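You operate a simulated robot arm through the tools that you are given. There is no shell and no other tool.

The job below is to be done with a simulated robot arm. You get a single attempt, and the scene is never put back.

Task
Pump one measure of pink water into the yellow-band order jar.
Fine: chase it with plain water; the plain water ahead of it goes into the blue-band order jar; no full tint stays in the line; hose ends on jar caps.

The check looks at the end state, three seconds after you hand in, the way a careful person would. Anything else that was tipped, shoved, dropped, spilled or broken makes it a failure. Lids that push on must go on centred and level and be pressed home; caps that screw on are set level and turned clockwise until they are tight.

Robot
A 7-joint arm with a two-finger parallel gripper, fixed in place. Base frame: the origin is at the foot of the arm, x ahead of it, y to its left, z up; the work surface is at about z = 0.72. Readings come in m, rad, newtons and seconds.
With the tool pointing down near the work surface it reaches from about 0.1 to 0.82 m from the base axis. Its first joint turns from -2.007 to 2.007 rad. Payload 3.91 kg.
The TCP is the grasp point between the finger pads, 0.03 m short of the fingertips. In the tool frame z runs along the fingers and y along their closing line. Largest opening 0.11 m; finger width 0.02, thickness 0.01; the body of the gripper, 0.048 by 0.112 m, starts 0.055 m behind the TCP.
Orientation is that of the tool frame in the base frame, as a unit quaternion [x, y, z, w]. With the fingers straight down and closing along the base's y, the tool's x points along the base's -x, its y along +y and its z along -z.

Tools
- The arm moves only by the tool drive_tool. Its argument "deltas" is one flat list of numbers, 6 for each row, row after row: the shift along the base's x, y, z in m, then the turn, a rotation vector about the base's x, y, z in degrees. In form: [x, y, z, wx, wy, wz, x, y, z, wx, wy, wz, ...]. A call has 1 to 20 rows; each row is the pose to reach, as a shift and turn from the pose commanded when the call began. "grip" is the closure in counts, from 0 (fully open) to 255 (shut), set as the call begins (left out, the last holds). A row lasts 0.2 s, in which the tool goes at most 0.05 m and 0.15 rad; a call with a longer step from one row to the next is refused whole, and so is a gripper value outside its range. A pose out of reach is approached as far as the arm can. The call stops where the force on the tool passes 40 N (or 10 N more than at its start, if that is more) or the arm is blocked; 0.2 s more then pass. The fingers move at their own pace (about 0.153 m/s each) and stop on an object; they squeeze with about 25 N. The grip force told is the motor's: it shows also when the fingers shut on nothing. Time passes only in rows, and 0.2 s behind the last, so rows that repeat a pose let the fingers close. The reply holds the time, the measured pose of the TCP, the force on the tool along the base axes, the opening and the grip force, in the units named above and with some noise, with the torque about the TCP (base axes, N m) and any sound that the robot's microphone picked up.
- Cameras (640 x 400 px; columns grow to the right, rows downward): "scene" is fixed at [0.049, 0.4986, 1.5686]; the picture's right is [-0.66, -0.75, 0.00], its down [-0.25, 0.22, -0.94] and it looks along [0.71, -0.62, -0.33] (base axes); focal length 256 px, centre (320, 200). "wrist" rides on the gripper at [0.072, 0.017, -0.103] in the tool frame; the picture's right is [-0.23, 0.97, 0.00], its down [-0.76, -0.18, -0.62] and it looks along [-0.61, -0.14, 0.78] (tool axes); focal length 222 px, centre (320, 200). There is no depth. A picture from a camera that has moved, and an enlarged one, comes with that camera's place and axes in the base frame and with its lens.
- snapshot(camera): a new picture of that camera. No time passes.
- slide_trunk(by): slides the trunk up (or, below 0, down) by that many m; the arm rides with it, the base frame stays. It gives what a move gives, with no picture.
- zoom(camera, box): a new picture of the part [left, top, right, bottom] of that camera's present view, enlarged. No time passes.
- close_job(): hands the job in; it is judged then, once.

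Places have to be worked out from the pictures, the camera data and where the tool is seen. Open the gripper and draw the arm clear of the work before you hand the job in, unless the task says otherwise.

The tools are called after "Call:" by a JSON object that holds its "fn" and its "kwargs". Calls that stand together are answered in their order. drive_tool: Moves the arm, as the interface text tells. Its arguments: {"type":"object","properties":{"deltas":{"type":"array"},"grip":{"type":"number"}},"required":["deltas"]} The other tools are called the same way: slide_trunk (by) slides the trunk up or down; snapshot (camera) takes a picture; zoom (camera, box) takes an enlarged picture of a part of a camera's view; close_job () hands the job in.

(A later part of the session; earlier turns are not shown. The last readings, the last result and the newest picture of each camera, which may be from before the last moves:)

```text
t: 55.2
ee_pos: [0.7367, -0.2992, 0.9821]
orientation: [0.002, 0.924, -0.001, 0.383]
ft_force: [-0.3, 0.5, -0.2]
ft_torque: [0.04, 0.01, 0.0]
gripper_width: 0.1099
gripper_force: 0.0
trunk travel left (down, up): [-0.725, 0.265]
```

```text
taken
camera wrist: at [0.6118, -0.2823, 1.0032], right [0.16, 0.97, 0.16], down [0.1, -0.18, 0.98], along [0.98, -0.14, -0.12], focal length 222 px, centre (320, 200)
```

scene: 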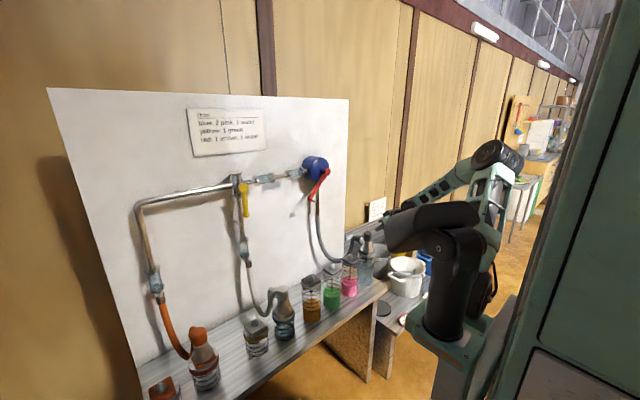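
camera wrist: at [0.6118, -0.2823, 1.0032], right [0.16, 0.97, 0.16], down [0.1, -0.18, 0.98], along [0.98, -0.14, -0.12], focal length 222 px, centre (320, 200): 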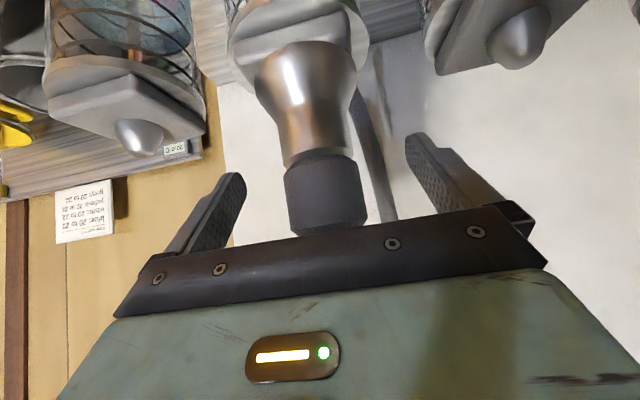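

The button lies between the fingers. I close and lift gently.

Call:
{"fn": "drive_tool", "kwargs": {"deltas": [0, 0, 0, 0, 0, 0, 0, 0, 0, 0, 0, 0, 0, 0, 0, 0, 0, 0, 0, 0, 0, 0, 0, 0], "grip": 255}}

Call:
{"fn": "drive_tool", "kwargs": {"deltas": [0, 0, 0.004, 0, 0, 0, 0, 0, 0.008, 0, 0, 0, 0, 0, 0.014, 0, 0, 0, 0, 0, 0.022, 0, 0, 0, 0, 0, 0.034, 0, 0, 0, 0, 0, 0.05, 0, 0, 0, 0, 0, 0.07, 0, 0, 0, 0, 0, 0.085, 0, 0, 0, 0, 0, 0.095, 0, 0, 0]}}

Call:
{"fn": "snapshot", "kwargs": {"camera": "wrist"}}

Call:
{"fn": "zoom", "kwargs": {"camera": "scene", "box": [320, 205, 400, 285]}}

```text
t: 56.2
ee_pos: [0.7368, -0.2999, 0.9822]
orientation: [0.001, 0.924, -0.001, 0.383]
ft_force: [0.4, 2.7, 0.1]
ft_torque: [-0.01, -0.05, 0.04]
gripper_width: 0.0435
gripper_force: 24.9
trunk travel left (down, up): [-0.725, 0.265]
```

```text
t: 58.2
ee_pos: [0.7361, -0.2999, 1.0767]
orientation: [0.001, 0.924, 0.0, 0.382]
ft_force: [-0.6, 0.1, -4.1]
ft_torque: [0.01, 0.02, -0.04]
gripper_width: 0.0437
gripper_force: 25.5
trunk travel left (down, up): [-0.725, 0.265]
```

```text
taken
camera wrist: at [0.6121, -0.282, 1.0984], right [0.16, 0.97, 0.16], down [0.1, -0.18, 0.98], along [0.98, -0.14, -0.12], focal length 222 px, centre (320, 200)
```

wrist: 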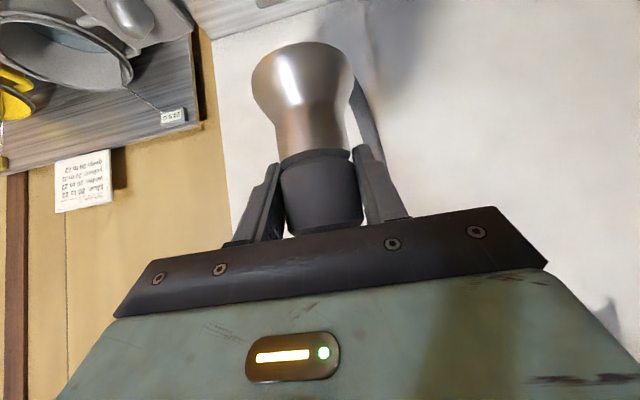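

```text
5.00 times, centred on (360, 245) of scene
camera zoom: at [0.049, 0.4986, 1.5686], right [-0.66, -0.75, 0.0], down [-0.25, 0.22, -0.94], along [0.71, -0.62, -0.33], focal length 1281 px, centre (120, -25)
```

zoom: 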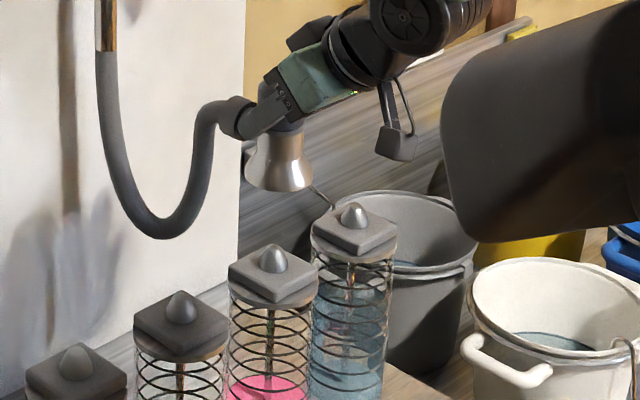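

No slip this time. I carry it 0.12 m back to the right, above the water jar, and check the alignment.

Call:
{"fn": "drive_tool", "kwargs": {"deltas": [0, -0.02, 0, 0, 0, 0, 0, -0.05, 0, 0, 0, 0, 0, -0.08, 0, 0, 0, 0, 0, -0.105, 0, 0, 0, 0, 0, -0.119, 0, 0, 0, 0, 0, -0.119, 0, 0, 0, 0, 0, -0.119, -0.02, 0, 0, 0, 0, -0.119, -0.04, 0, 0, 0]}}

Call:
{"fn": "snapshot", "kwargs": {"camera": "wrist"}}

Call:
{"fn": "zoom", "kwargs": {"camera": "scene", "box": [330, 205, 410, 285]}}

```text
t: 60.0
ee_pos: [0.7365, -0.4195, 1.0372]
orientation: [0.001, 0.924, -0.001, 0.384]
ft_force: [1.0, 0.6, -4.3]
ft_torque: [0.0, 0.06, 0.02]
gripper_width: 0.0434
gripper_force: 24.6
trunk travel left (down, up): [-0.725, 0.265]
```

```text
taken
camera wrist: at [0.6114, -0.4011, 1.0588], right [0.16, 0.97, 0.16], down [0.1, -0.18, 0.98], along [0.98, -0.14, -0.12], focal length 222 px, centre (320, 200)
```

wrist: 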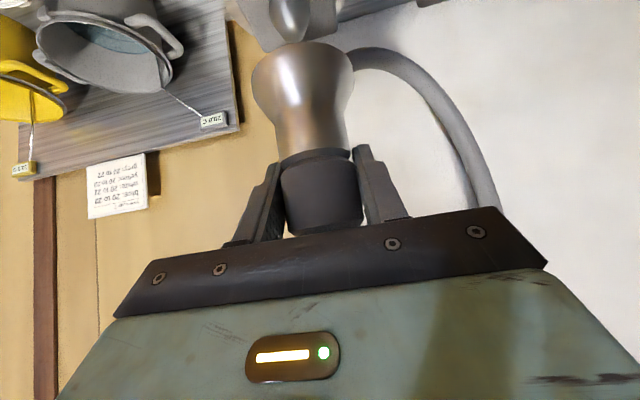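

```text
5.00 times, centred on (370, 245) of scene
camera zoom: at [0.049, 0.4986, 1.5686], right [-0.66, -0.75, 0.0], down [-0.25, 0.22, -0.94], along [0.71, -0.62, -0.33], focal length 1281 px, centre (70, -25)
```

zoom: 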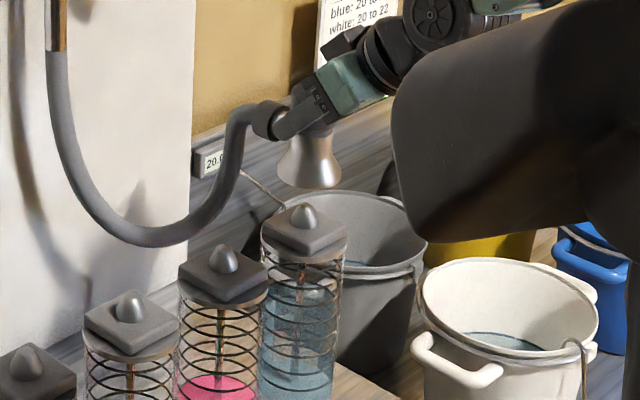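

The wrist view suggests a shift of 2 mm to the right and the scene view a few mm ahead, so I correct by (+0.003, -0.0015) and lower slowly to seat it.

Call:
{"fn": "drive_tool", "kwargs": {"deltas": [0.003, -0.0015, -0.01, 0, 0, 0, 0.003, -0.0015, -0.02, 0, 0, 0, 0.003, -0.0015, -0.03, 0, 0, 0, 0.003, -0.0015, -0.038, 0, 0, 0, 0.003, -0.0015, -0.045, 0, 0, 0, 0.003, -0.0015, -0.05, 0, 0, 0, 0.003, -0.0015, -0.054, 0, 0, 0, 0.003, -0.0015, -0.057, 0, 0, 0]}}

Call:
{"fn": "snapshot", "kwargs": {"camera": "wrist"}}

Call:
{"fn": "zoom", "kwargs": {"camera": "scene", "box": [330, 205, 410, 285]}}

```text
t: 61.8
ee_pos: [0.7391, -0.419, 0.9817]
orientation: [0.0, 0.923, -0.001, 0.385]
ft_force: [-2.8, 1.4, 13.7]
ft_torque: [0.41, 0.69, 0.07]
gripper_width: 0.0435
gripper_force: 25.7
trunk travel left (down, up): [-0.725, 0.265]
```

```text
taken
camera wrist: at [0.6151, -0.4018, 1.0028], right [0.16, 0.97, 0.16], down [0.09, -0.18, 0.98], along [0.98, -0.14, -0.12], focal length 222 px, centre (320, 200)
```

wrist: 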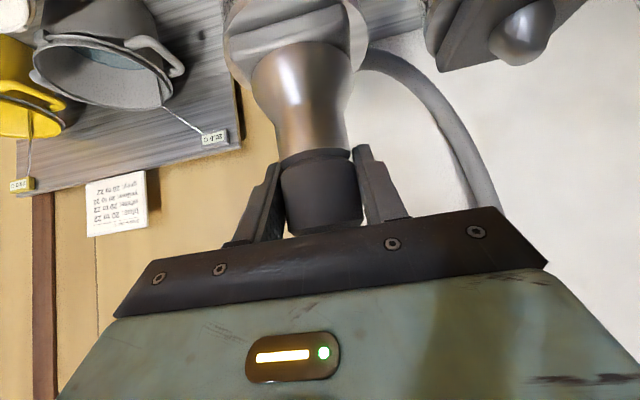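

```text
5.00 times, centred on (370, 245) of scene
camera zoom: at [0.049, 0.4986, 1.5686], right [-0.66, -0.75, 0.0], down [-0.25, 0.22, -0.94], along [0.71, -0.62, -0.33], focal length 1281 px, centre (70, -25)
```

zoom: 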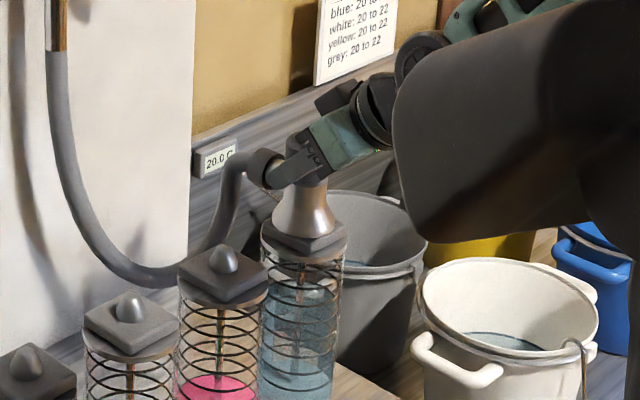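

Contact at the right height. I press a touch more to be sure it is home, then ease off and open.

Call:
{"fn": "drive_tool", "kwargs": {"deltas": [0, 0.001, -0.002, 0, 0, 0, 0, 0.001, -0.003, 0, 0, 0]}}

Call:
{"fn": "drive_tool", "kwargs": {"deltas": [0, 0, 0.004, 0, 0, 0, 0, 0, 0.004, 0, 0, 0]}}

Call:
{"fn": "drive_tool", "kwargs": {"deltas": [0, 0, 0, 0, 0, 0, 0, 0, 0, 0, 0, 0, 0, 0, 0, 0, 0, 0, -0.02, 0, 0.022, 0, 0, 0, -0.05, 0, 0.055, 0, 0, 0, -0.08, 0, 0.09, 0, 0, 0], "grip": 0}}

Call:
{"fn": "zoom", "kwargs": {"camera": "scene", "box": [320, 205, 400, 300]}}

Call:
{"fn": "snapshot", "kwargs": {"camera": "wrist"}}

```text
t: 62.4
ee_pos: [0.7405, -0.4198, 0.98]
orientation: [0.001, 0.922, -0.002, 0.386]
ft_force: [-0.9, -1.7, 37.2]
ft_torque: [0.22, -0.17, -0.01]
gripper_width: 0.0436
gripper_force: 25.1
trunk travel left (down, up): [-0.725, 0.265]
```

```text
t: 63.0
ee_pos: [0.7379, -0.4183, 0.9807]
orientation: [0.001, 0.924, 0.0, 0.382]
ft_force: [6.1, -4.8, 16.7]
ft_torque: [-0.36, -0.45, 0.0]
gripper_width: 0.0434
gripper_force: 24.9
trunk travel left (down, up): [-0.725, 0.265]
```

```text
t: 64.4
ee_pos: [0.6599, -0.4184, 1.0716]
orientation: [-0.001, 0.924, 0.0, 0.382]
ft_force: [-0.1, -0.1, 0.2]
ft_torque: [-0.02, 0.02, 0.03]
gripper_width: 0.11
gripper_force: 0.0
trunk travel left (down, up): [-0.725, 0.265]
```

```text
4.21 times, centred on (360, 252) of scene
camera zoom: at [0.049, 0.4986, 1.5686], right [-0.66, -0.75, 0.0], down [-0.25, 0.22, -0.94], along [0.71, -0.62, -0.33], focal length 1078 px, centre (152, -21)
```

zoom: 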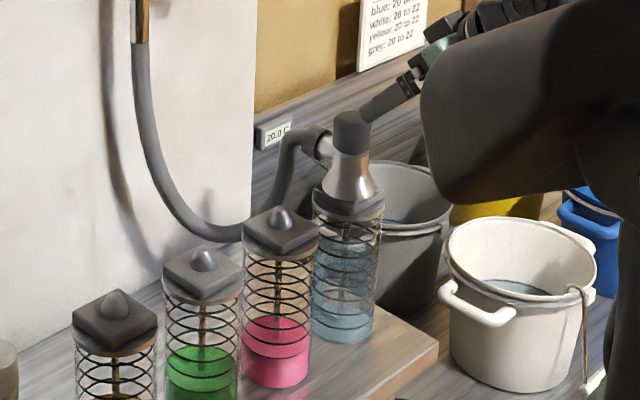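

```text
taken
camera wrist: at [0.5347, -0.4009, 1.0931], right [0.16, 0.97, 0.16], down [0.1, -0.18, 0.98], along [0.98, -0.14, -0.13], focal length 222 px, centre (320, 200)
```

wrist: 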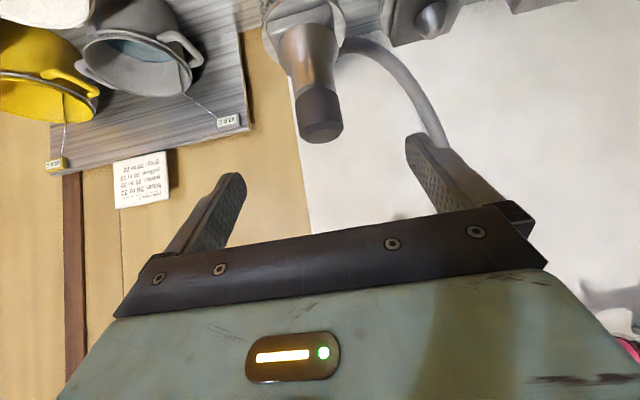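

The grey hose end is upright and home on the water jar. I raise the trunk again, shut the fingers and go to the upper-right side of the lever for the next swing, now with plain water behind the pink.

Call:
{"fn": "slide_trunk", "kwargs": {"by": 0.2}}

Call:
{"fn": "drive_tool", "kwargs": {"deltas": [0, 0, 0, 0, 0, 0, 0.02, 0.02, 0.01, 0, 0, 0, 0.06, 0.045, 0.012, 0, 0, 0, 0.1, 0.06, 0.012, 0, 0, 0, 0.14, 0.0749, 0.0115, 0, 0, 0, 0.185, 0.0749, 0.0115, 0, 0, 0], "grip": 255}}

Call:
{"fn": "snapshot", "kwargs": {"camera": "wrist"}}

```text
t: 66.6
ee_pos: [0.6587, -0.4187, 1.2716]
orientation: [0.001, 0.924, -0.001, 0.382]
ft_force: [0.0, -0.7, 0.2]
ft_torque: [0.01, -0.01, -0.03]
gripper_width: 0.11
gripper_force: 0.0
trunk travel left (down, up): [-0.925, 0.065]
```

```text
t: 68.0
ee_pos: [0.8431, -0.3429, 1.2838]
orientation: [0.001, 0.924, 0.0, 0.381]
ft_force: [0.1, 0.8, -0.2]
ft_torque: [0.01, 0.04, 0.01]
gripper_width: 0.0
gripper_force: 25.2
trunk travel left (down, up): [-0.925, 0.065]
```

```text
taken
camera wrist: at [0.7195, -0.3257, 1.3047], right [0.16, 0.97, 0.16], down [0.1, -0.18, 0.98], along [0.98, -0.14, -0.12], focal length 222 px, centre (320, 200)
```

wrist: 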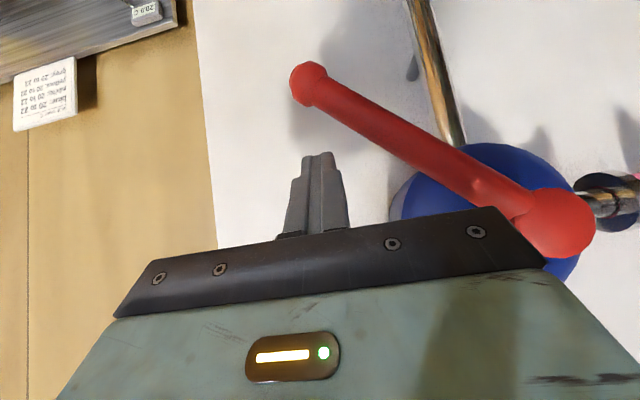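

The fingers are in place above and to the right of the rod. I swing the lever to the left, drawing the fingers back from the board where they pass the suction pipe.

Call:
{"fn": "drive_tool", "kwargs": {"deltas": [0.001, 0.0107, -0.0106, 0, 0, 0, 0.001, 0.0217, -0.0268, 0, 0, 0, 0.001, 0.0359, -0.0409, 0, 0, 0, -0.007, 0.0531, -0.0441, 0, 0, 0, -0.015, 0.0724, -0.0437, 0, 0, 0, -0.015, 0.0898, -0.0477, 0, 0, 0, -0.015, 0.1049, -0.0493, 0, 0, 0, -0.015, 0.1205, -0.0485, 0, 0, 0, -0.015, 0.1365, -0.0452, 0, 0, 0]}}

Call:
{"fn": "zoom", "kwargs": {"camera": "scene", "box": [220, 130, 380, 230]}}

Call:
{"fn": "zoom", "kwargs": {"camera": "scene", "box": [220, 225, 320, 345]}}

Call:
{"fn": "zoom", "kwargs": {"camera": "scene", "box": [335, 230, 400, 300]}}

Call:
{"fn": "snapshot", "kwargs": {"camera": "wrist"}}

```text
t: 70.0
ee_pos: [0.8266, -0.2057, 1.2383]
orientation: [0.0, 0.924, 0.001, 0.382]
ft_force: [-2.2, -2.1, 0.2]
ft_torque: [0.02, -0.02, -0.01]
gripper_width: 0.0001
gripper_force: 24.1
trunk travel left (down, up): [-0.925, 0.065]
```

```text
4.00 times, centred on (300, 180) of scene
camera zoom: at [0.049, 0.4986, 1.5686], right [-0.66, -0.75, 0.0], down [-0.25, 0.22, -0.94], along [0.71, -0.62, -0.33], focal length 1024 px, centre (400, 280)
```

zoom: 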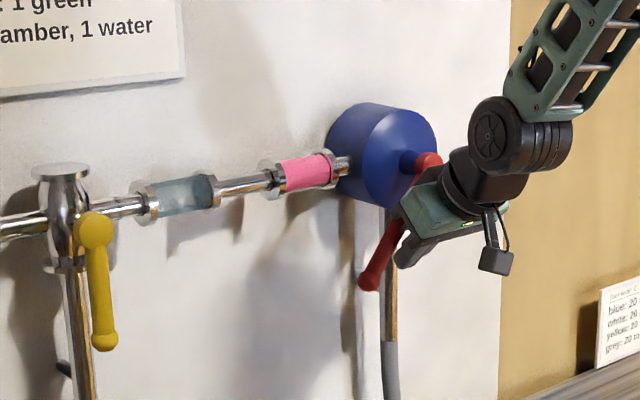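

```text
3.33 times, centred on (270, 285) of scene
camera zoom: at [0.049, 0.4986, 1.5686], right [-0.66, -0.75, 0.0], down [-0.25, 0.22, -0.94], along [0.71, -0.62, -0.33], focal length 854 px, centre (487, -83)
```

zoom: 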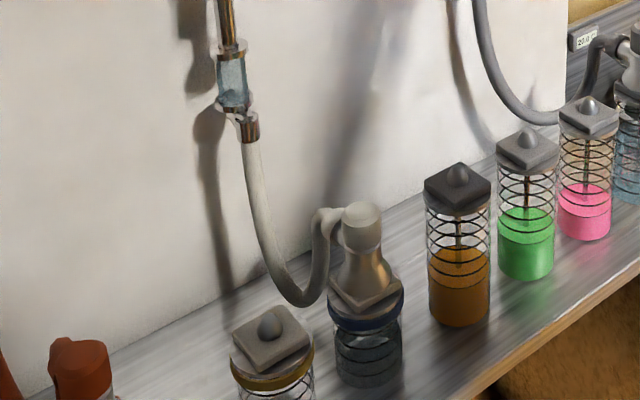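

```text
5.71 times, centred on (368, 265) of scene
camera zoom: at [0.049, 0.4986, 1.5686], right [-0.66, -0.75, 0.0], down [-0.25, 0.22, -0.94], along [0.71, -0.62, -0.33], focal length 1464 px, centre (49, -171)
```

zoom: 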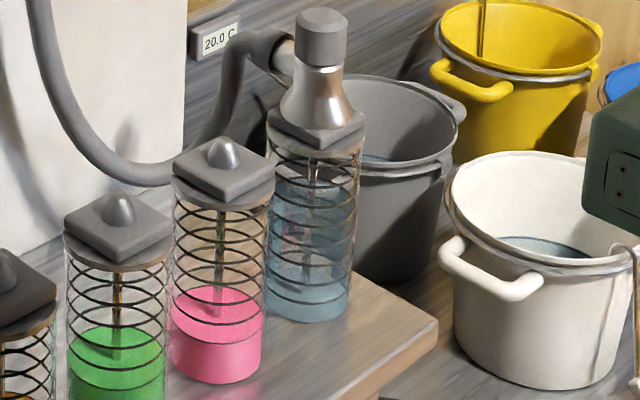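

```text
taken
camera wrist: at [0.7031, -0.1885, 1.2594], right [0.16, 0.97, 0.16], down [0.1, -0.18, 0.98], along [0.98, -0.14, -0.13], focal length 222 px, centre (320, 200)
```

wrist: 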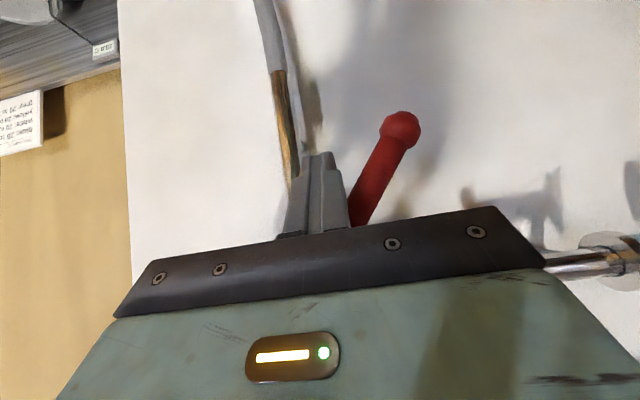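

The lever follows and now stands about 39° left; the pink has not moved yet, so the stroke only counts at the stop. I push the last few degrees.

Call:
{"fn": "drive_tool", "kwargs": {"deltas": [0, 0.0063, 0.0024, 0, 0, 0, 0, 0.0126, 0.0049, 0, 0, 0, 0, 0.0165, 0.0068, 0, 0, 0]}}

Call:
{"fn": "zoom", "kwargs": {"camera": "scene", "box": [220, 130, 380, 230]}}

Call:
{"fn": "zoom", "kwargs": {"camera": "scene", "box": [220, 225, 320, 345]}}

Call:
{"fn": "snapshot", "kwargs": {"camera": "wrist"}}

```text
t: 70.8
ee_pos: [0.8277, -0.1949, 1.244]
orientation: [0.005, 0.925, -0.001, 0.381]
ft_force: [-1.7, -18.9, -10.1]
ft_torque: [0.0, 0.06, -0.13]
gripper_width: 0.0
gripper_force: 24.6
trunk travel left (down, up): [-0.925, 0.065]
```

```text
4.00 times, centred on (300, 180) of scene
camera zoom: at [0.049, 0.4986, 1.5686], right [-0.66, -0.75, 0.0], down [-0.25, 0.22, -0.94], along [0.71, -0.62, -0.33], focal length 1024 px, centre (400, 280)
```

zoom: 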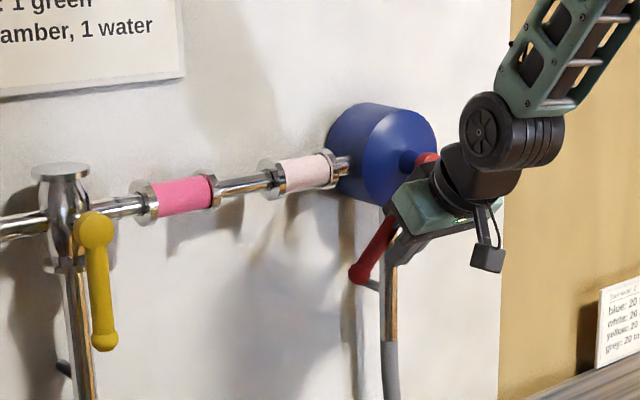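

```text
3.33 times, centred on (270, 285) of scene
camera zoom: at [0.049, 0.4986, 1.5686], right [-0.66, -0.75, 0.0], down [-0.25, 0.22, -0.94], along [0.71, -0.62, -0.33], focal length 854 px, centre (487, -83)
```

zoom: 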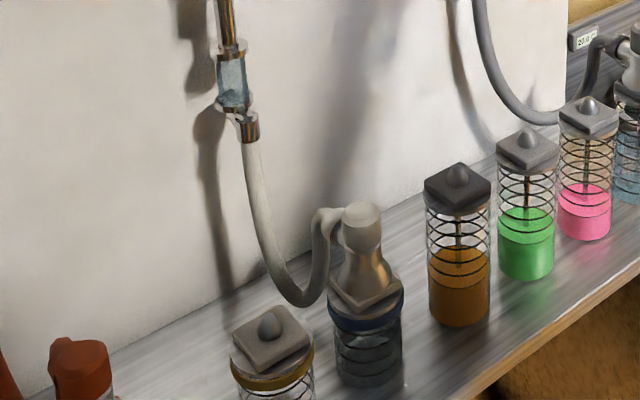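

```text
taken
camera wrist: at [0.7033, -0.1774, 1.2648], right [0.17, 0.97, 0.16], down [0.1, -0.18, 0.98], along [0.98, -0.15, -0.13], focal length 222 px, centre (320, 200)
```

wrist: 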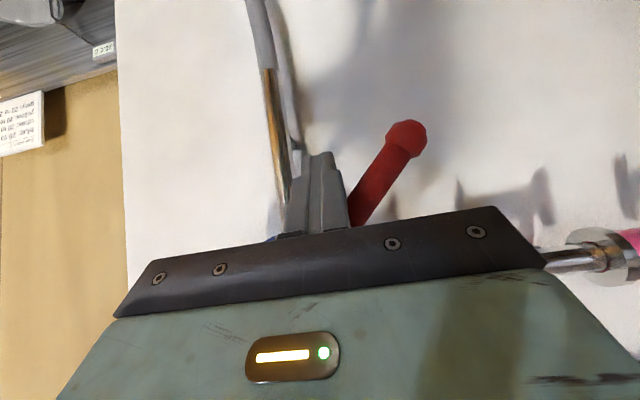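

The pink now stands in the second glass, with only a faint tint left in the first, and the branch glass still holds plain water. I check the blue-band jar's level for room before the next swing.

Call:
{"fn": "zoom", "kwargs": {"camera": "scene", "box": [255, 305, 311, 340]}}

Call:
{"fn": "zoom", "kwargs": {"camera": "scene", "box": [250, 285, 320, 345]}}

```text
11.43 times, centred on (283, 322) of scene
camera zoom: at [0.049, 0.4986, 1.5686], right [-0.66, -0.75, 0.0], down [-0.25, 0.22, -0.94], along [0.71, -0.62, -0.33], focal length 2927 px, centre (743, -1200)
```

zoom: 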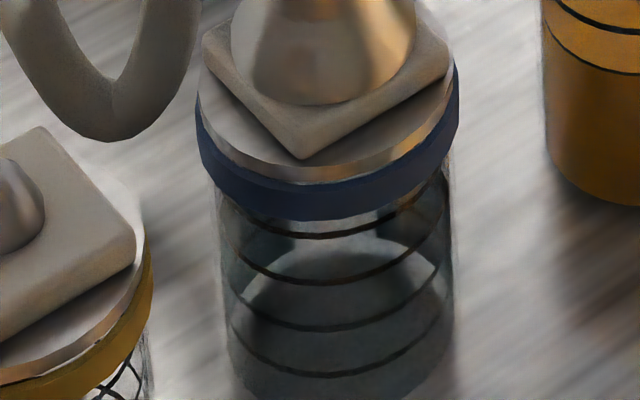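

```text
6.67 times, centred on (285, 315) of scene
camera zoom: at [0.049, 0.4986, 1.5686], right [-0.66, -0.75, 0.0], down [-0.25, 0.22, -0.94], along [0.71, -0.62, -0.33], focal length 1707 px, centre (553, -567)
```

zoom: 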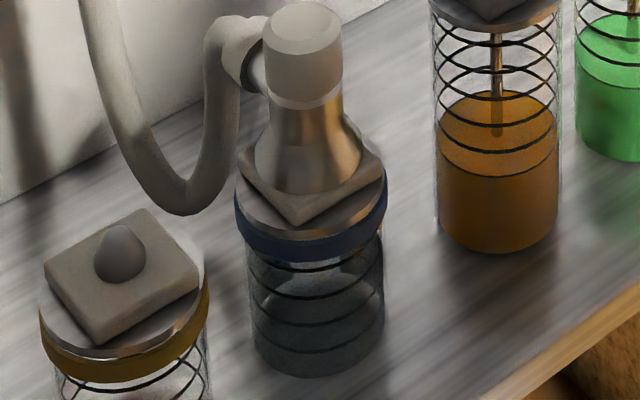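

There is room: the level is at the third of the rings. I take the fingers around the front of the lever to its upper-left side for the next swing.

Call:
{"fn": "drive_tool", "kwargs": {"deltas": [-0.045, -0.004, 0, 0, 0, 0, -0.07, -0.002, 0.02, 0, 0, 0, -0.07, 0.03, 0.035, 0, 0, 0, -0.07, 0.0541, 0.0376, 0, 0, 0, -0.03, 0.0541, 0.0376, 0, 0, 0, 0.016, 0.0541, 0.0376, 0, 0, 0]}}

Call:
{"fn": "snapshot", "kwargs": {"camera": "wrist"}}

```text
t: 72.2
ee_pos: [0.845, -0.1358, 1.2817]
orientation: [0.0, 0.924, 0.001, 0.382]
ft_force: [-0.8, 0.4, -0.5]
ft_torque: [0.0, 0.02, 0.01]
gripper_width: 0.0
gripper_force: 25.0
trunk travel left (down, up): [-0.925, 0.065]
```

```text
taken
camera wrist: at [0.7203, -0.1187, 1.3037], right [0.16, 0.97, 0.16], down [0.1, -0.18, 0.98], along [0.98, -0.14, -0.12], focal length 222 px, centre (320, 200)
```

wrist: 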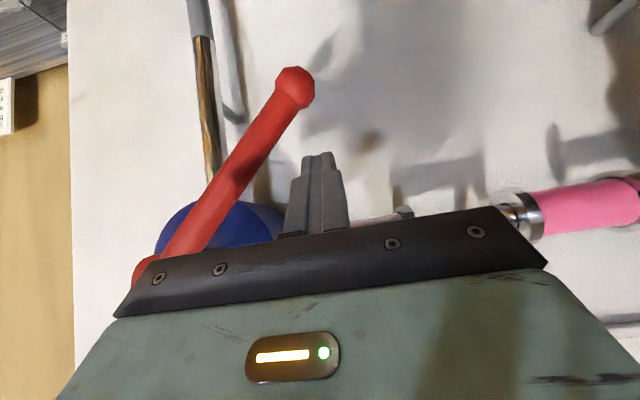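

In place on the left. I swing the lever to the right-hand stop, again holding back from the pipe; this should carry the pink into the branch glass and the last plain water ahead into the blue-band jar.

Call:
{"fn": "drive_tool", "kwargs": {"deltas": [0, -0.0106, -0.0098, 0, 0, 0, 0, -0.0216, -0.026, 0, 0, 0, 0, -0.0358, -0.0401, 0, 0, 0, -0.008, -0.053, -0.0433, 0, 0, 0, -0.016, -0.0723, -0.0429, 0, 0, 0, -0.016, -0.0897, -0.0469, 0, 0, 0, -0.016, -0.1048, -0.0485, 0, 0, 0, -0.016, -0.1204, -0.0477, 0, 0, 0, -0.016, -0.1364, -0.0444, 0, 0, 0, -0.016, -0.149, -0.0395, 0, 0, 0, -0.016, -0.1529, -0.0376, 0, 0, 0]}}

Call:
{"fn": "zoom", "kwargs": {"camera": "scene", "box": [220, 130, 380, 230]}}

Call:
{"fn": "zoom", "kwargs": {"camera": "scene", "box": [220, 225, 320, 345]}}

Call:
{"fn": "snapshot", "kwargs": {"camera": "wrist"}}

```text
t: 74.6
ee_pos: [0.8272, -0.2848, 1.2419]
orientation: [-0.001, 0.925, 0.002, 0.379]
ft_force: [-6.4, 20.9, -10.4]
ft_torque: [-0.02, 0.01, 0.1]
gripper_width: 0.0
gripper_force: 25.6
trunk travel left (down, up): [-0.925, 0.065]
```

```text
4.00 times, centred on (300, 180) of scene
camera zoom: at [0.049, 0.4986, 1.5686], right [-0.66, -0.75, 0.0], down [-0.25, 0.22, -0.94], along [0.71, -0.62, -0.33], focal length 1024 px, centre (400, 280)
```

zoom: 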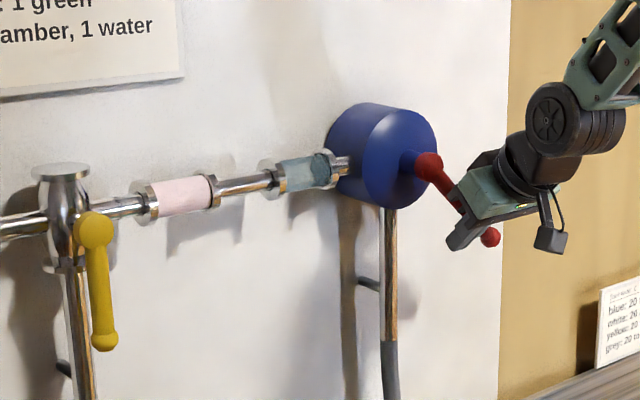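

```text
3.33 times, centred on (270, 285) of scene
camera zoom: at [0.049, 0.4986, 1.5686], right [-0.66, -0.75, 0.0], down [-0.25, 0.22, -0.94], along [0.71, -0.62, -0.33], focal length 854 px, centre (487, -83)
```

zoom: 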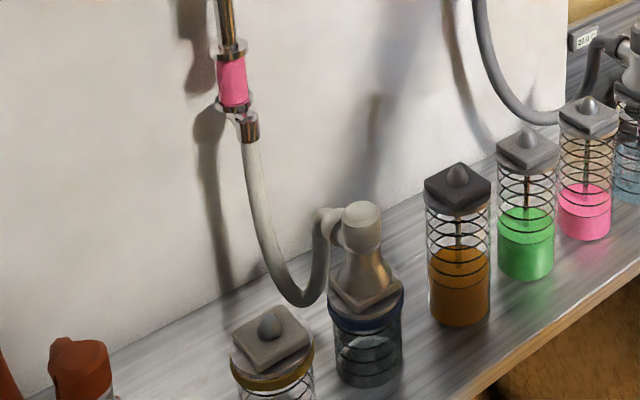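

```text
taken
camera wrist: at [0.7032, -0.2682, 1.2642], right [0.16, 0.97, 0.16], down [0.11, -0.18, 0.98], along [0.98, -0.14, -0.13], focal length 222 px, centre (320, 200)
```

wrist: 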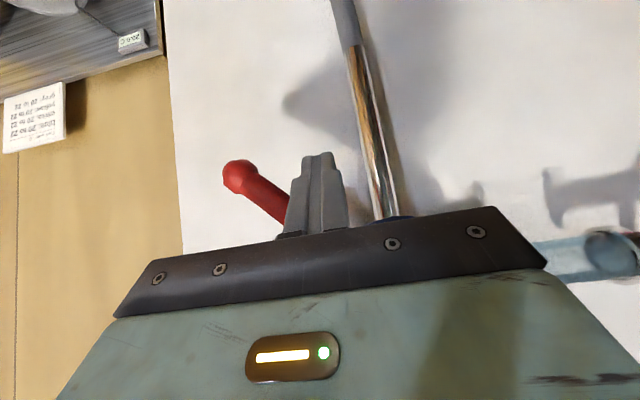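

The pink stands in the branch glass, plain water went into the blue-band jar, and the first glass is clear. Now the white hose end goes from the blue-band to the yellow-band jar; I retreat from the lever and move in front of the blue-band jar.

Call:
{"fn": "drive_tool", "kwargs": {"deltas": [-0.045, 0.004, 0, 0, 0, 0, -0.09, 0.006, 0.01, 0, 0, 0, -0.12, 0.02, 0.03, 0, 0, 0, -0.124, 0.06, 0.045, 0, 0, 0, -0.124, 0.105, 0.055, 0, 0, 0, -0.124, 0.15, 0.065, 0, 0, 0, -0.124, 0.195, 0.065, 0, 0, 0, -0.124, 0.24, 0.065, 0, 0, 0, -0.124, 0.285, 0.065, 0, 0, 0, -0.124, 0.33, 0.065, 0, 0, 0, -0.124, 0.3714, 0.065, 0, 0, 0]}}

Call:
{"fn": "zoom", "kwargs": {"camera": "scene", "box": [200, 265, 330, 375]}}

Call:
{"fn": "snapshot", "kwargs": {"camera": "wrist"}}

```text
t: 77.0
ee_pos: [0.7053, 0.0803, 1.3112]
orientation: [0.002, 0.924, -0.001, 0.382]
ft_force: [1.2, -0.6, 0.1]
ft_torque: [0.03, 0.02, 0.08]
gripper_width: 0.0002
gripper_force: 24.6
trunk travel left (down, up): [-0.925, 0.065]
```

```text
3.64 times, centred on (265, 320) of scene
camera zoom: at [0.049, 0.4986, 1.5686], right [-0.66, -0.75, 0.0], down [-0.25, 0.22, -0.94], along [0.71, -0.62, -0.33], focal length 931 px, centre (520, -236)
```

zoom: 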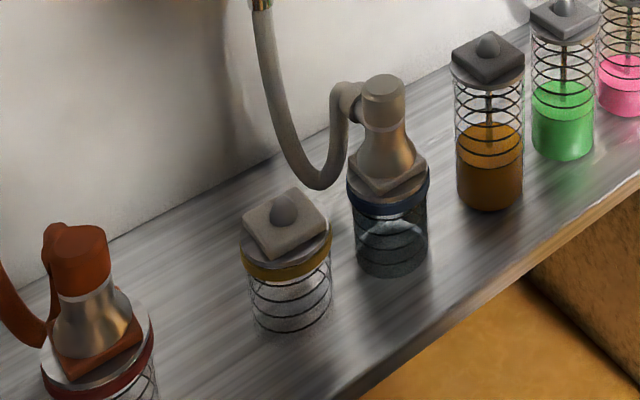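

```text
taken
camera wrist: at [0.5805, 0.0983, 1.3316], right [0.16, 0.97, 0.16], down [0.1, -0.18, 0.98], along [0.98, -0.14, -0.12], focal length 222 px, centre (320, 200)
```

wrist: 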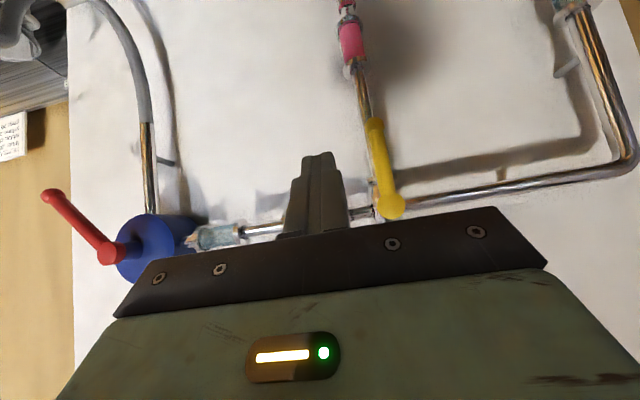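

Nothing spilled. I lower the trunk by 0.28 m to come in front of the white hose end on the blue-band jar.

Call:
{"fn": "slide_trunk", "kwargs": {"by": -0.28}}

Call:
{"fn": "snapshot", "kwargs": {"camera": "wrist"}}

Call:
{"fn": "snapshot", "kwargs": {"camera": "scene"}}

```text
t: 79.8
ee_pos: [0.7046, 0.0822, 1.0298]
orientation: [0.001, 0.924, 0.0, 0.383]
ft_force: [-0.6, 0.8, 0.0]
ft_torque: [0.01, 0.0, 0.0]
gripper_width: 0.0
gripper_force: 24.6
trunk travel left (down, up): [-0.645, 0.345]
```

```text
taken
camera wrist: at [0.5802, 0.0994, 1.0514], right [0.16, 0.97, 0.16], down [0.1, -0.18, 0.98], along [0.98, -0.14, -0.12], focal length 222 px, centre (320, 200)
```

wrist: 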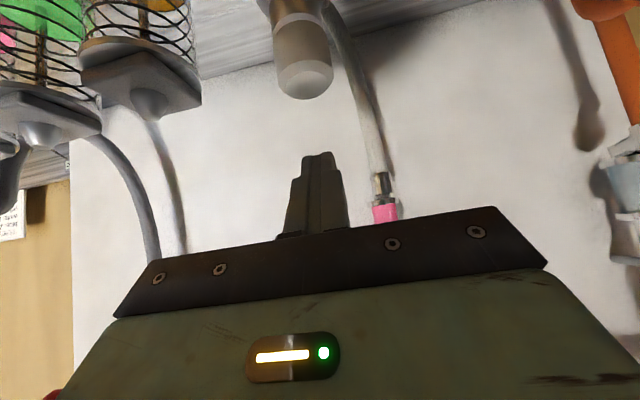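

```text
taken
```

scene: 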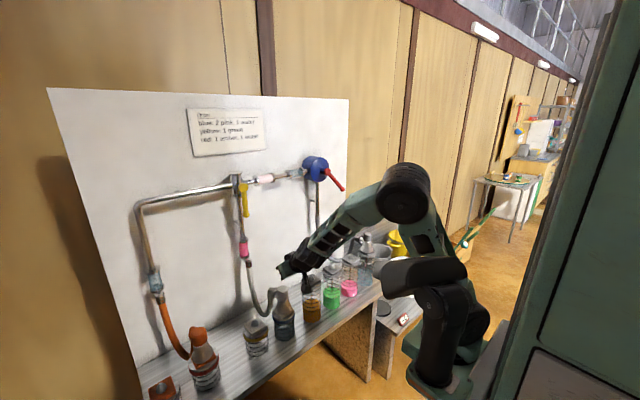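

The white button's top is at about (0.741, 0.081, 0.938). I open the gripper and come down around it, as with the grey one.

Call:
{"fn": "drive_tool", "kwargs": {"deltas": [0, 0, 0, 0, 0, 0, 0, 0, 0, 0, 0, 0, 0, 0, 0, 0, 0, 0, 0.005, 0, -0.035, 0, 0, 0, 0.012, 0, -0.07, 0, 0, 0, 0.02, -0.0005, -0.095, 0, 0, 0, 0.0304, -0.0005, -0.115, 0, 0, 0], "grip": 0}}

Call:
{"fn": "snapshot", "kwargs": {"camera": "wrist"}}

Call:
{"fn": "zoom", "kwargs": {"camera": "scene", "box": [220, 250, 340, 360]}}

```text
t: 81.4
ee_pos: [0.7342, 0.0805, 0.9159]
orientation: [0.001, 0.924, 0.0, 0.382]
ft_force: [-0.6, -0.5, 0.6]
ft_torque: [-0.02, 0.01, -0.01]
gripper_width: 0.1098
gripper_force: 0.1
trunk travel left (down, up): [-0.645, 0.345]
```

```text
taken
camera wrist: at [0.6106, 0.0982, 0.9363], right [0.16, 0.97, 0.16], down [0.1, -0.18, 0.98], along [0.98, -0.14, -0.12], focal length 222 px, centre (320, 200)
```

wrist: 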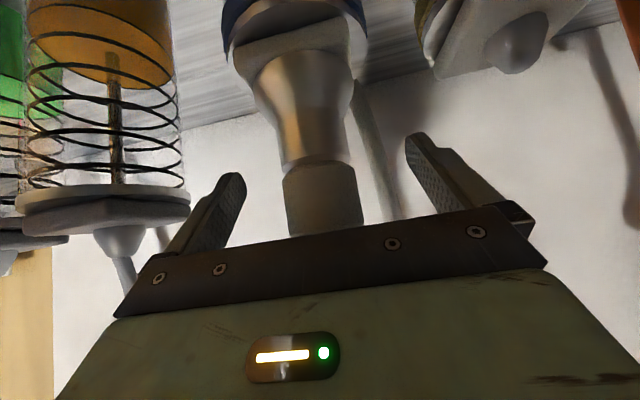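

```text
3.64 times, centred on (280, 305) of scene
camera zoom: at [0.049, 0.4986, 1.5686], right [-0.66, -0.75, 0.0], down [-0.25, 0.22, -0.94], along [0.71, -0.62, -0.33], focal length 931 px, centre (466, -182)
```

zoom: 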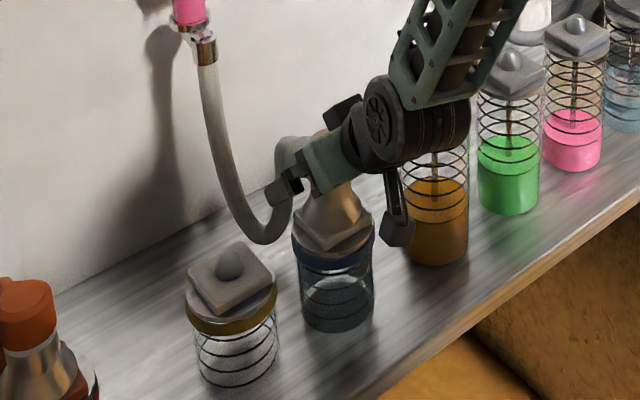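

Same picture as with the grey one. I close on it and lift slowly.

Call:
{"fn": "drive_tool", "kwargs": {"deltas": [0, 0, 0, 0, 0, 0, 0, 0, 0, 0, 0, 0, 0, 0, 0, 0, 0, 0, 0, 0, 0, 0, 0, 0], "grip": 255}}

Call:
{"fn": "drive_tool", "kwargs": {"deltas": [0, 0, 0.004, 0, 0, 0, 0, 0, 0.008, 0, 0, 0, 0, 0, 0.014, 0, 0, 0, 0, 0, 0.022, 0, 0, 0, 0, 0, 0.034, 0, 0, 0, 0, 0, 0.05, 0, 0, 0, 0, 0, 0.07, 0, 0, 0, 0, 0, 0.085, 0, 0, 0]}}

Call:
{"fn": "snapshot", "kwargs": {"camera": "wrist"}}

Call:
{"fn": "zoom", "kwargs": {"camera": "scene", "box": [220, 250, 340, 360]}}

```text
t: 82.4
ee_pos: [0.7349, 0.0807, 0.9156]
orientation: [0.001, 0.924, 0.0, 0.382]
ft_force: [1.5, 0.3, 0.4]
ft_torque: [0.12, -0.06, -0.04]
gripper_width: 0.0436
gripper_force: 25.1
trunk travel left (down, up): [-0.645, 0.345]
```

```text
t: 84.2
ee_pos: [0.7356, 0.0823, 1.0]
orientation: [0.0, 0.924, 0.0, 0.382]
ft_force: [0.0, 0.3, -4.4]
ft_torque: [-0.01, 0.04, 0.02]
gripper_width: 0.0437
gripper_force: 24.6
trunk travel left (down, up): [-0.645, 0.345]
```

```text
taken
camera wrist: at [0.6107, 0.0993, 1.021], right [0.16, 0.97, 0.16], down [0.1, -0.18, 0.98], along [0.98, -0.14, -0.13], focal length 222 px, centre (320, 200)
```

wrist: 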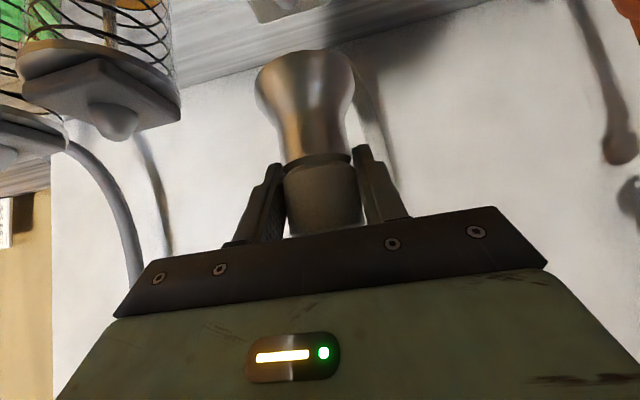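

```text
3.64 times, centred on (280, 305) of scene
camera zoom: at [0.049, 0.4986, 1.5686], right [-0.66, -0.75, 0.0], down [-0.25, 0.22, -0.94], along [0.71, -0.62, -0.33], focal length 931 px, centre (466, -182)
```

zoom: 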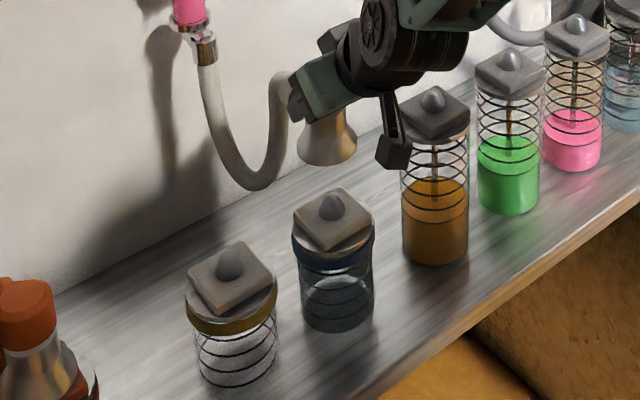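

Held without slipping. I measure the two white knobs more closely before carrying it across.

Call:
{"fn": "zoom", "kwargs": {"camera": "scene", "box": [262, 295, 302, 325]}}

Call:
{"fn": "zoom", "kwargs": {"camera": "scene", "box": [234, 310, 274, 340]}}

```text
13.33 times, centred on (282, 310) of scene
camera zoom: at [0.049, 0.4986, 1.5686], right [-0.66, -0.75, 0.0], down [-0.25, 0.22, -0.94], along [0.71, -0.62, -0.33], focal length 3415 px, centre (827, -1267)
```

zoom: 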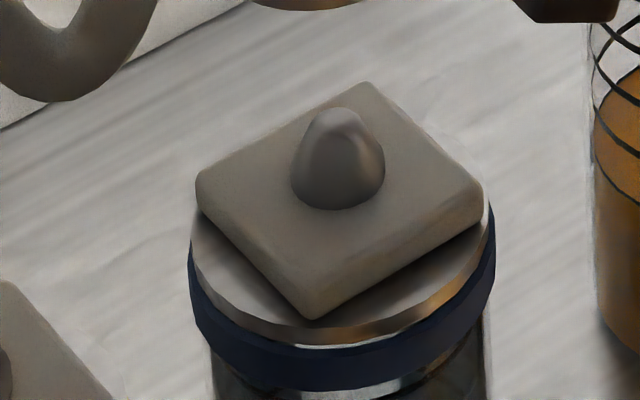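

```text
13.33 times, centred on (254, 325) of scene
camera zoom: at [0.049, 0.4986, 1.5686], right [-0.66, -0.75, 0.0], down [-0.25, 0.22, -0.94], along [0.71, -0.62, -0.33], focal length 3415 px, centre (1200, -1467)
```

zoom: 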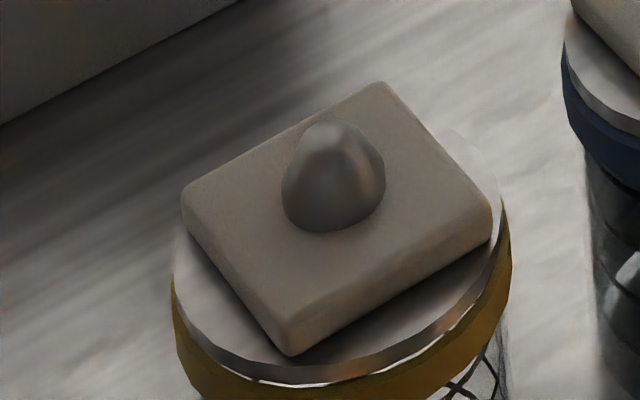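

The two knobs lie 0.12 m apart in y at the same x. I carry the white hose end 0.12 m to the left, above the yellow-band jar, and begin to lower.

Call:
{"fn": "drive_tool", "kwargs": {"deltas": [0, 0.02, 0, 0, 0, 0, 0, 0.05, 0, 0, 0, 0, 0, 0.08, 0, 0, 0, 0, 0, 0.105, 0, 0, 0, 0, 0, 0.12, 0, 0, 0, 0, 0, 0.12, 0, 0, 0, 0, 0, 0.12, -0.015, 0, 0, 0, 0, 0.12, -0.03, 0, 0, 0]}}

Call:
{"fn": "snapshot", "kwargs": {"camera": "wrist"}}

Call:
{"fn": "zoom", "kwargs": {"camera": "scene", "box": [200, 260, 300, 350]}}

```text
t: 86.0
ee_pos: [0.7355, 0.2016, 0.9698]
orientation: [0.001, 0.924, 0.0, 0.382]
ft_force: [0.6, -0.1, -4.2]
ft_torque: [0.03, 0.01, 0.0]
gripper_width: 0.0436
gripper_force: 25.1
trunk travel left (down, up): [-0.645, 0.345]
```

```text
taken
camera wrist: at [0.6105, 0.2192, 0.9908], right [0.16, 0.97, 0.16], down [0.1, -0.18, 0.98], along [0.98, -0.14, -0.12], focal length 222 px, centre (320, 200)
```

wrist: 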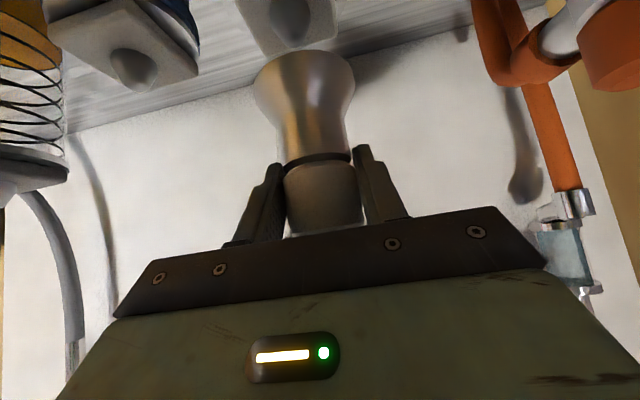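

```text
4.44 times, centred on (250, 305) of scene
camera zoom: at [0.049, 0.4986, 1.5686], right [-0.66, -0.75, 0.0], down [-0.25, 0.22, -0.94], along [0.71, -0.62, -0.33], focal length 1138 px, centre (631, -267)
```

zoom: 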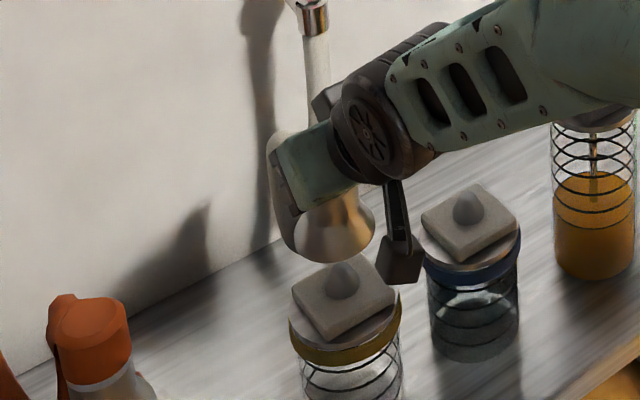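

The cone is over the yellow-band knob to within 2-3 mm. I correct slightly and lower it to seat.

Call:
{"fn": "drive_tool", "kwargs": {"deltas": [-0.001, -0.0015, -0.01, 0, 0, 0, -0.001, -0.0015, -0.02, 0, 0, 0, -0.001, -0.0015, -0.03, 0, 0, 0, -0.001, -0.0015, -0.038, 0, 0, 0, -0.001, -0.0015, -0.045, 0, 0, 0, -0.001, -0.0015, -0.05, 0, 0, 0, -0.001, -0.0015, -0.054, 0, 0, 0, -0.001, -0.0015, -0.057, 0, 0, 0]}}

Call:
{"fn": "snapshot", "kwargs": {"camera": "wrist"}}

Call:
{"fn": "zoom", "kwargs": {"camera": "scene", "box": [200, 260, 300, 350]}}

```text
t: 87.8
ee_pos: [0.7336, 0.2012, 0.9145]
orientation: [0.0, 0.923, 0.001, 0.384]
ft_force: [-5.3, -3.0, 13.7]
ft_torque: [-0.58, 0.49, -0.16]
gripper_width: 0.0435
gripper_force: 25.1
trunk travel left (down, up): [-0.645, 0.345]
```

```text
taken
camera wrist: at [0.6095, 0.2175, 0.9362], right [0.16, 0.97, 0.16], down [0.09, -0.18, 0.98], along [0.98, -0.14, -0.12], focal length 222 px, centre (320, 200)
```

wrist: 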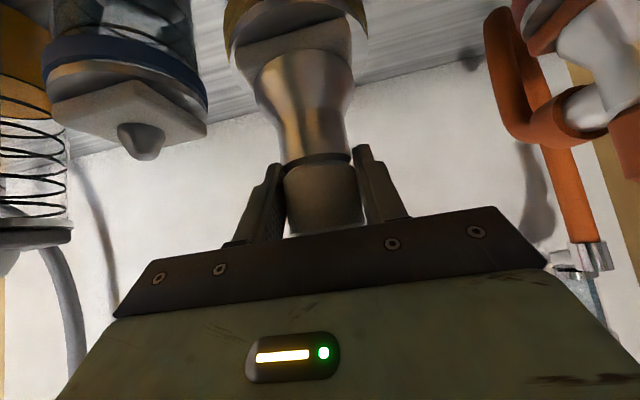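

```text
4.44 times, centred on (250, 305) of scene
camera zoom: at [0.049, 0.4986, 1.5686], right [-0.66, -0.75, 0.0], down [-0.25, 0.22, -0.94], along [0.71, -0.62, -0.33], focal length 1138 px, centre (631, -267)
```

zoom: 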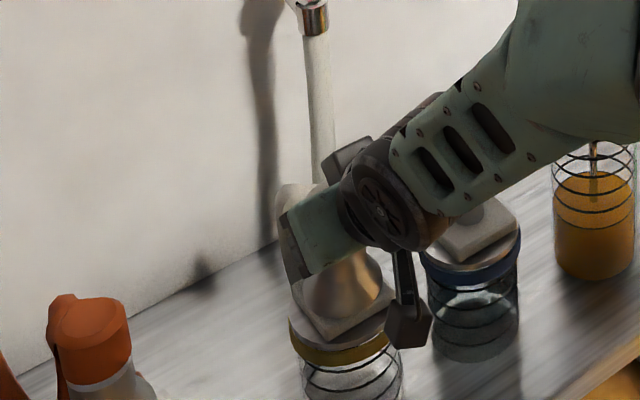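

Contact at the expected height. I press it home, ease off, open and back out.

Call:
{"fn": "drive_tool", "kwargs": {"deltas": [0, 0.001, -0.002, 0, 0, 0, 0, 0.001, -0.003, 0, 0, 0]}}

Call:
{"fn": "drive_tool", "kwargs": {"deltas": [0, 0, 0.004, 0, 0, 0, 0, 0, 0.004, 0, 0, 0]}}

Call:
{"fn": "drive_tool", "kwargs": {"deltas": [0, 0, 0, 0, 0, 0, 0, 0, 0, 0, 0, 0, 0, 0, 0, 0, 0, 0, -0.012, 0, 0.022, 0, 0, 0, -0.022, 0, 0.055, 0, 0, 0, -0.03, 0, 0.09, 0, 0, 0, -0.03, 0, 0.115, 0, 0, 0], "grip": 0}}

Call:
{"fn": "zoom", "kwargs": {"camera": "scene", "box": [180, 250, 320, 375]}}

Call:
{"fn": "snapshot", "kwargs": {"camera": "wrist"}}

```text
t: 88.4
ee_pos: [0.7351, 0.2002, 0.9144]
orientation: [0.002, 0.923, 0.001, 0.386]
ft_force: [-7.5, -5.2, 37.2]
ft_torque: [-0.31, -0.16, 0.0]
gripper_width: 0.0436
gripper_force: 25.2
trunk travel left (down, up): [-0.645, 0.345]
```

```text
t: 89.0
ee_pos: [0.7341, 0.1998, 0.9135]
orientation: [0.001, 0.924, -0.001, 0.383]
ft_force: [7.3, -1.6, 15.9]
ft_torque: [-0.1, -0.47, 0.0]
gripper_width: 0.0434
gripper_force: 25.3
trunk travel left (down, up): [-0.645, 0.345]
```

```text
t: 90.8
ee_pos: [0.735, 0.1476, 1.0239]
orientation: [0.047, 0.922, -0.028, 0.382]
ft_force: [-0.3, -0.4, 1.3]
ft_torque: [0.06, 0.0, 0.01]
gripper_width: 0.11
gripper_force: 0.0
trunk travel left (down, up): [-0.645, 0.345]
stopped in row 7: the arm was blocked; the commanded pose is now the measured one
```

```text
3.20 times, centred on (250, 312) of scene
camera zoom: at [0.049, 0.4986, 1.5686], right [-0.66, -0.75, 0.0], down [-0.25, 0.22, -0.94], along [0.71, -0.62, -0.33], focal length 820 px, centre (544, -160)
```

zoom: 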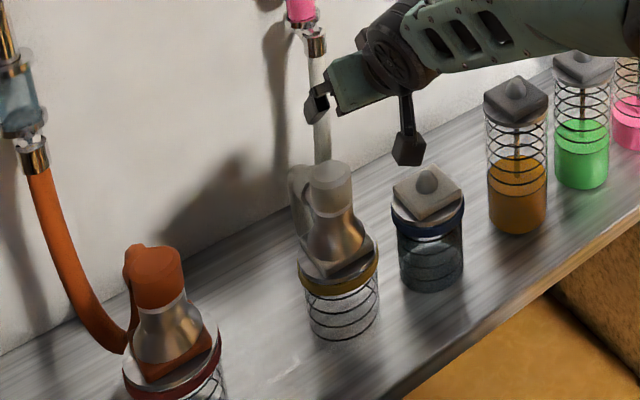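

```text
taken
camera wrist: at [0.6128, 0.1788, 1.0456], right [0.26, 0.95, 0.15], down [0.08, -0.17, 0.98], along [0.96, -0.25, -0.12], focal length 222 px, centre (320, 200)
```

wrist: 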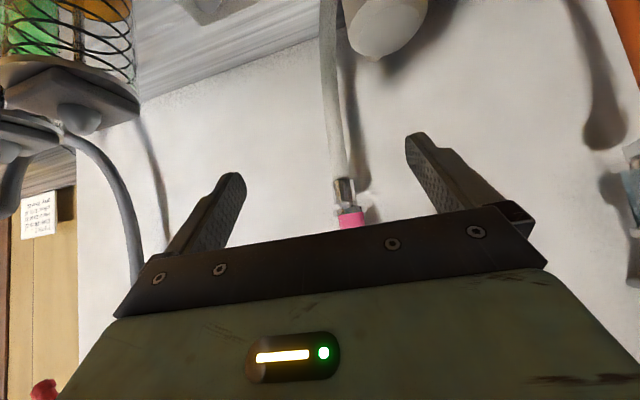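

The hose end sits upright on the yellow-band jar, but the arm reported being blocked while retreating and drifted sideways. I look at the whole scene before moving on.

Call:
{"fn": "snapshot", "kwargs": {"camera": "scene"}}

Call:
{"fn": "zoom", "kwargs": {"camera": "scene", "box": [240, 140, 520, 400]}}

```text
taken
```

scene: 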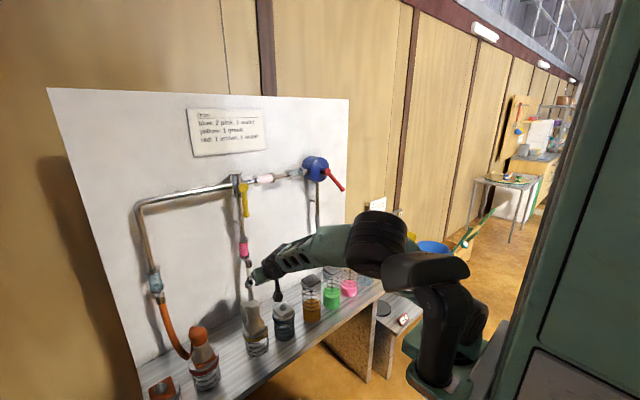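

```text
1.54 times, centred on (380, 270) of scene
camera zoom: at [0.049, 0.4986, 1.5686], right [-0.66, -0.75, 0.0], down [-0.25, 0.22, -0.94], along [0.71, -0.62, -0.33], focal length 394 px, centre (228, 92)
```

zoom: 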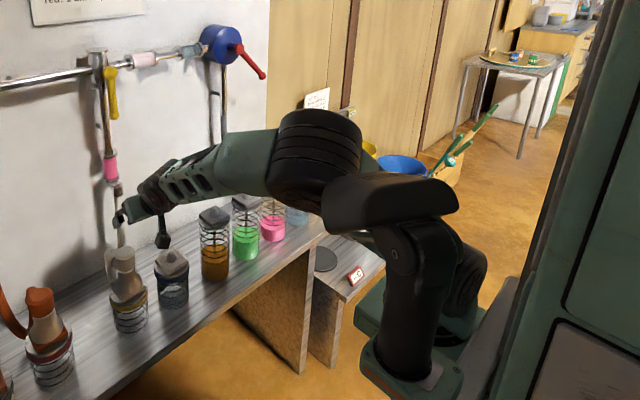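

The arm's elbow seems to have come against the robot's own head block. I move the tool up and towards the middle while restoring its attitude.

Call:
{"fn": "drive_tool", "kwargs": {"deltas": [0, -0.02, 0.015, 0.2, 0, 1.5, 0, -0.045, 0.03, 0.4, 0, 3, 0, -0.07, 0.05, 0.6, 0, 4.5, 0, -0.1, 0.07, 0.9, 0, 6.2, 0, -0.13, 0.09, 0.9, 0, 6.2, 0, -0.16, 0.11, 0.9, 0, 6.2], "grip": 255}}

Call:
{"fn": "snapshot", "kwargs": {"camera": "scene"}}

```text
t: 92.2
ee_pos: [0.7361, -0.0082, 1.1372]
orientation: [-0.003, 0.924, 0.005, 0.382]
ft_force: [-0.5, -0.2, -0.7]
ft_torque: [-0.03, -0.01, -0.02]
gripper_width: 0.0
gripper_force: 24.9
trunk travel left (down, up): [-0.645, 0.345]
```

```text
taken
```

scene: 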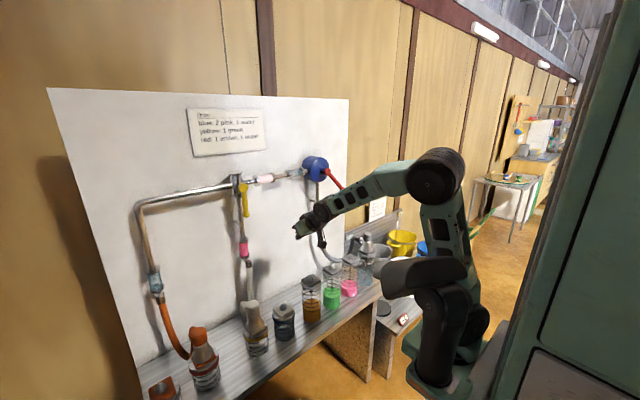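

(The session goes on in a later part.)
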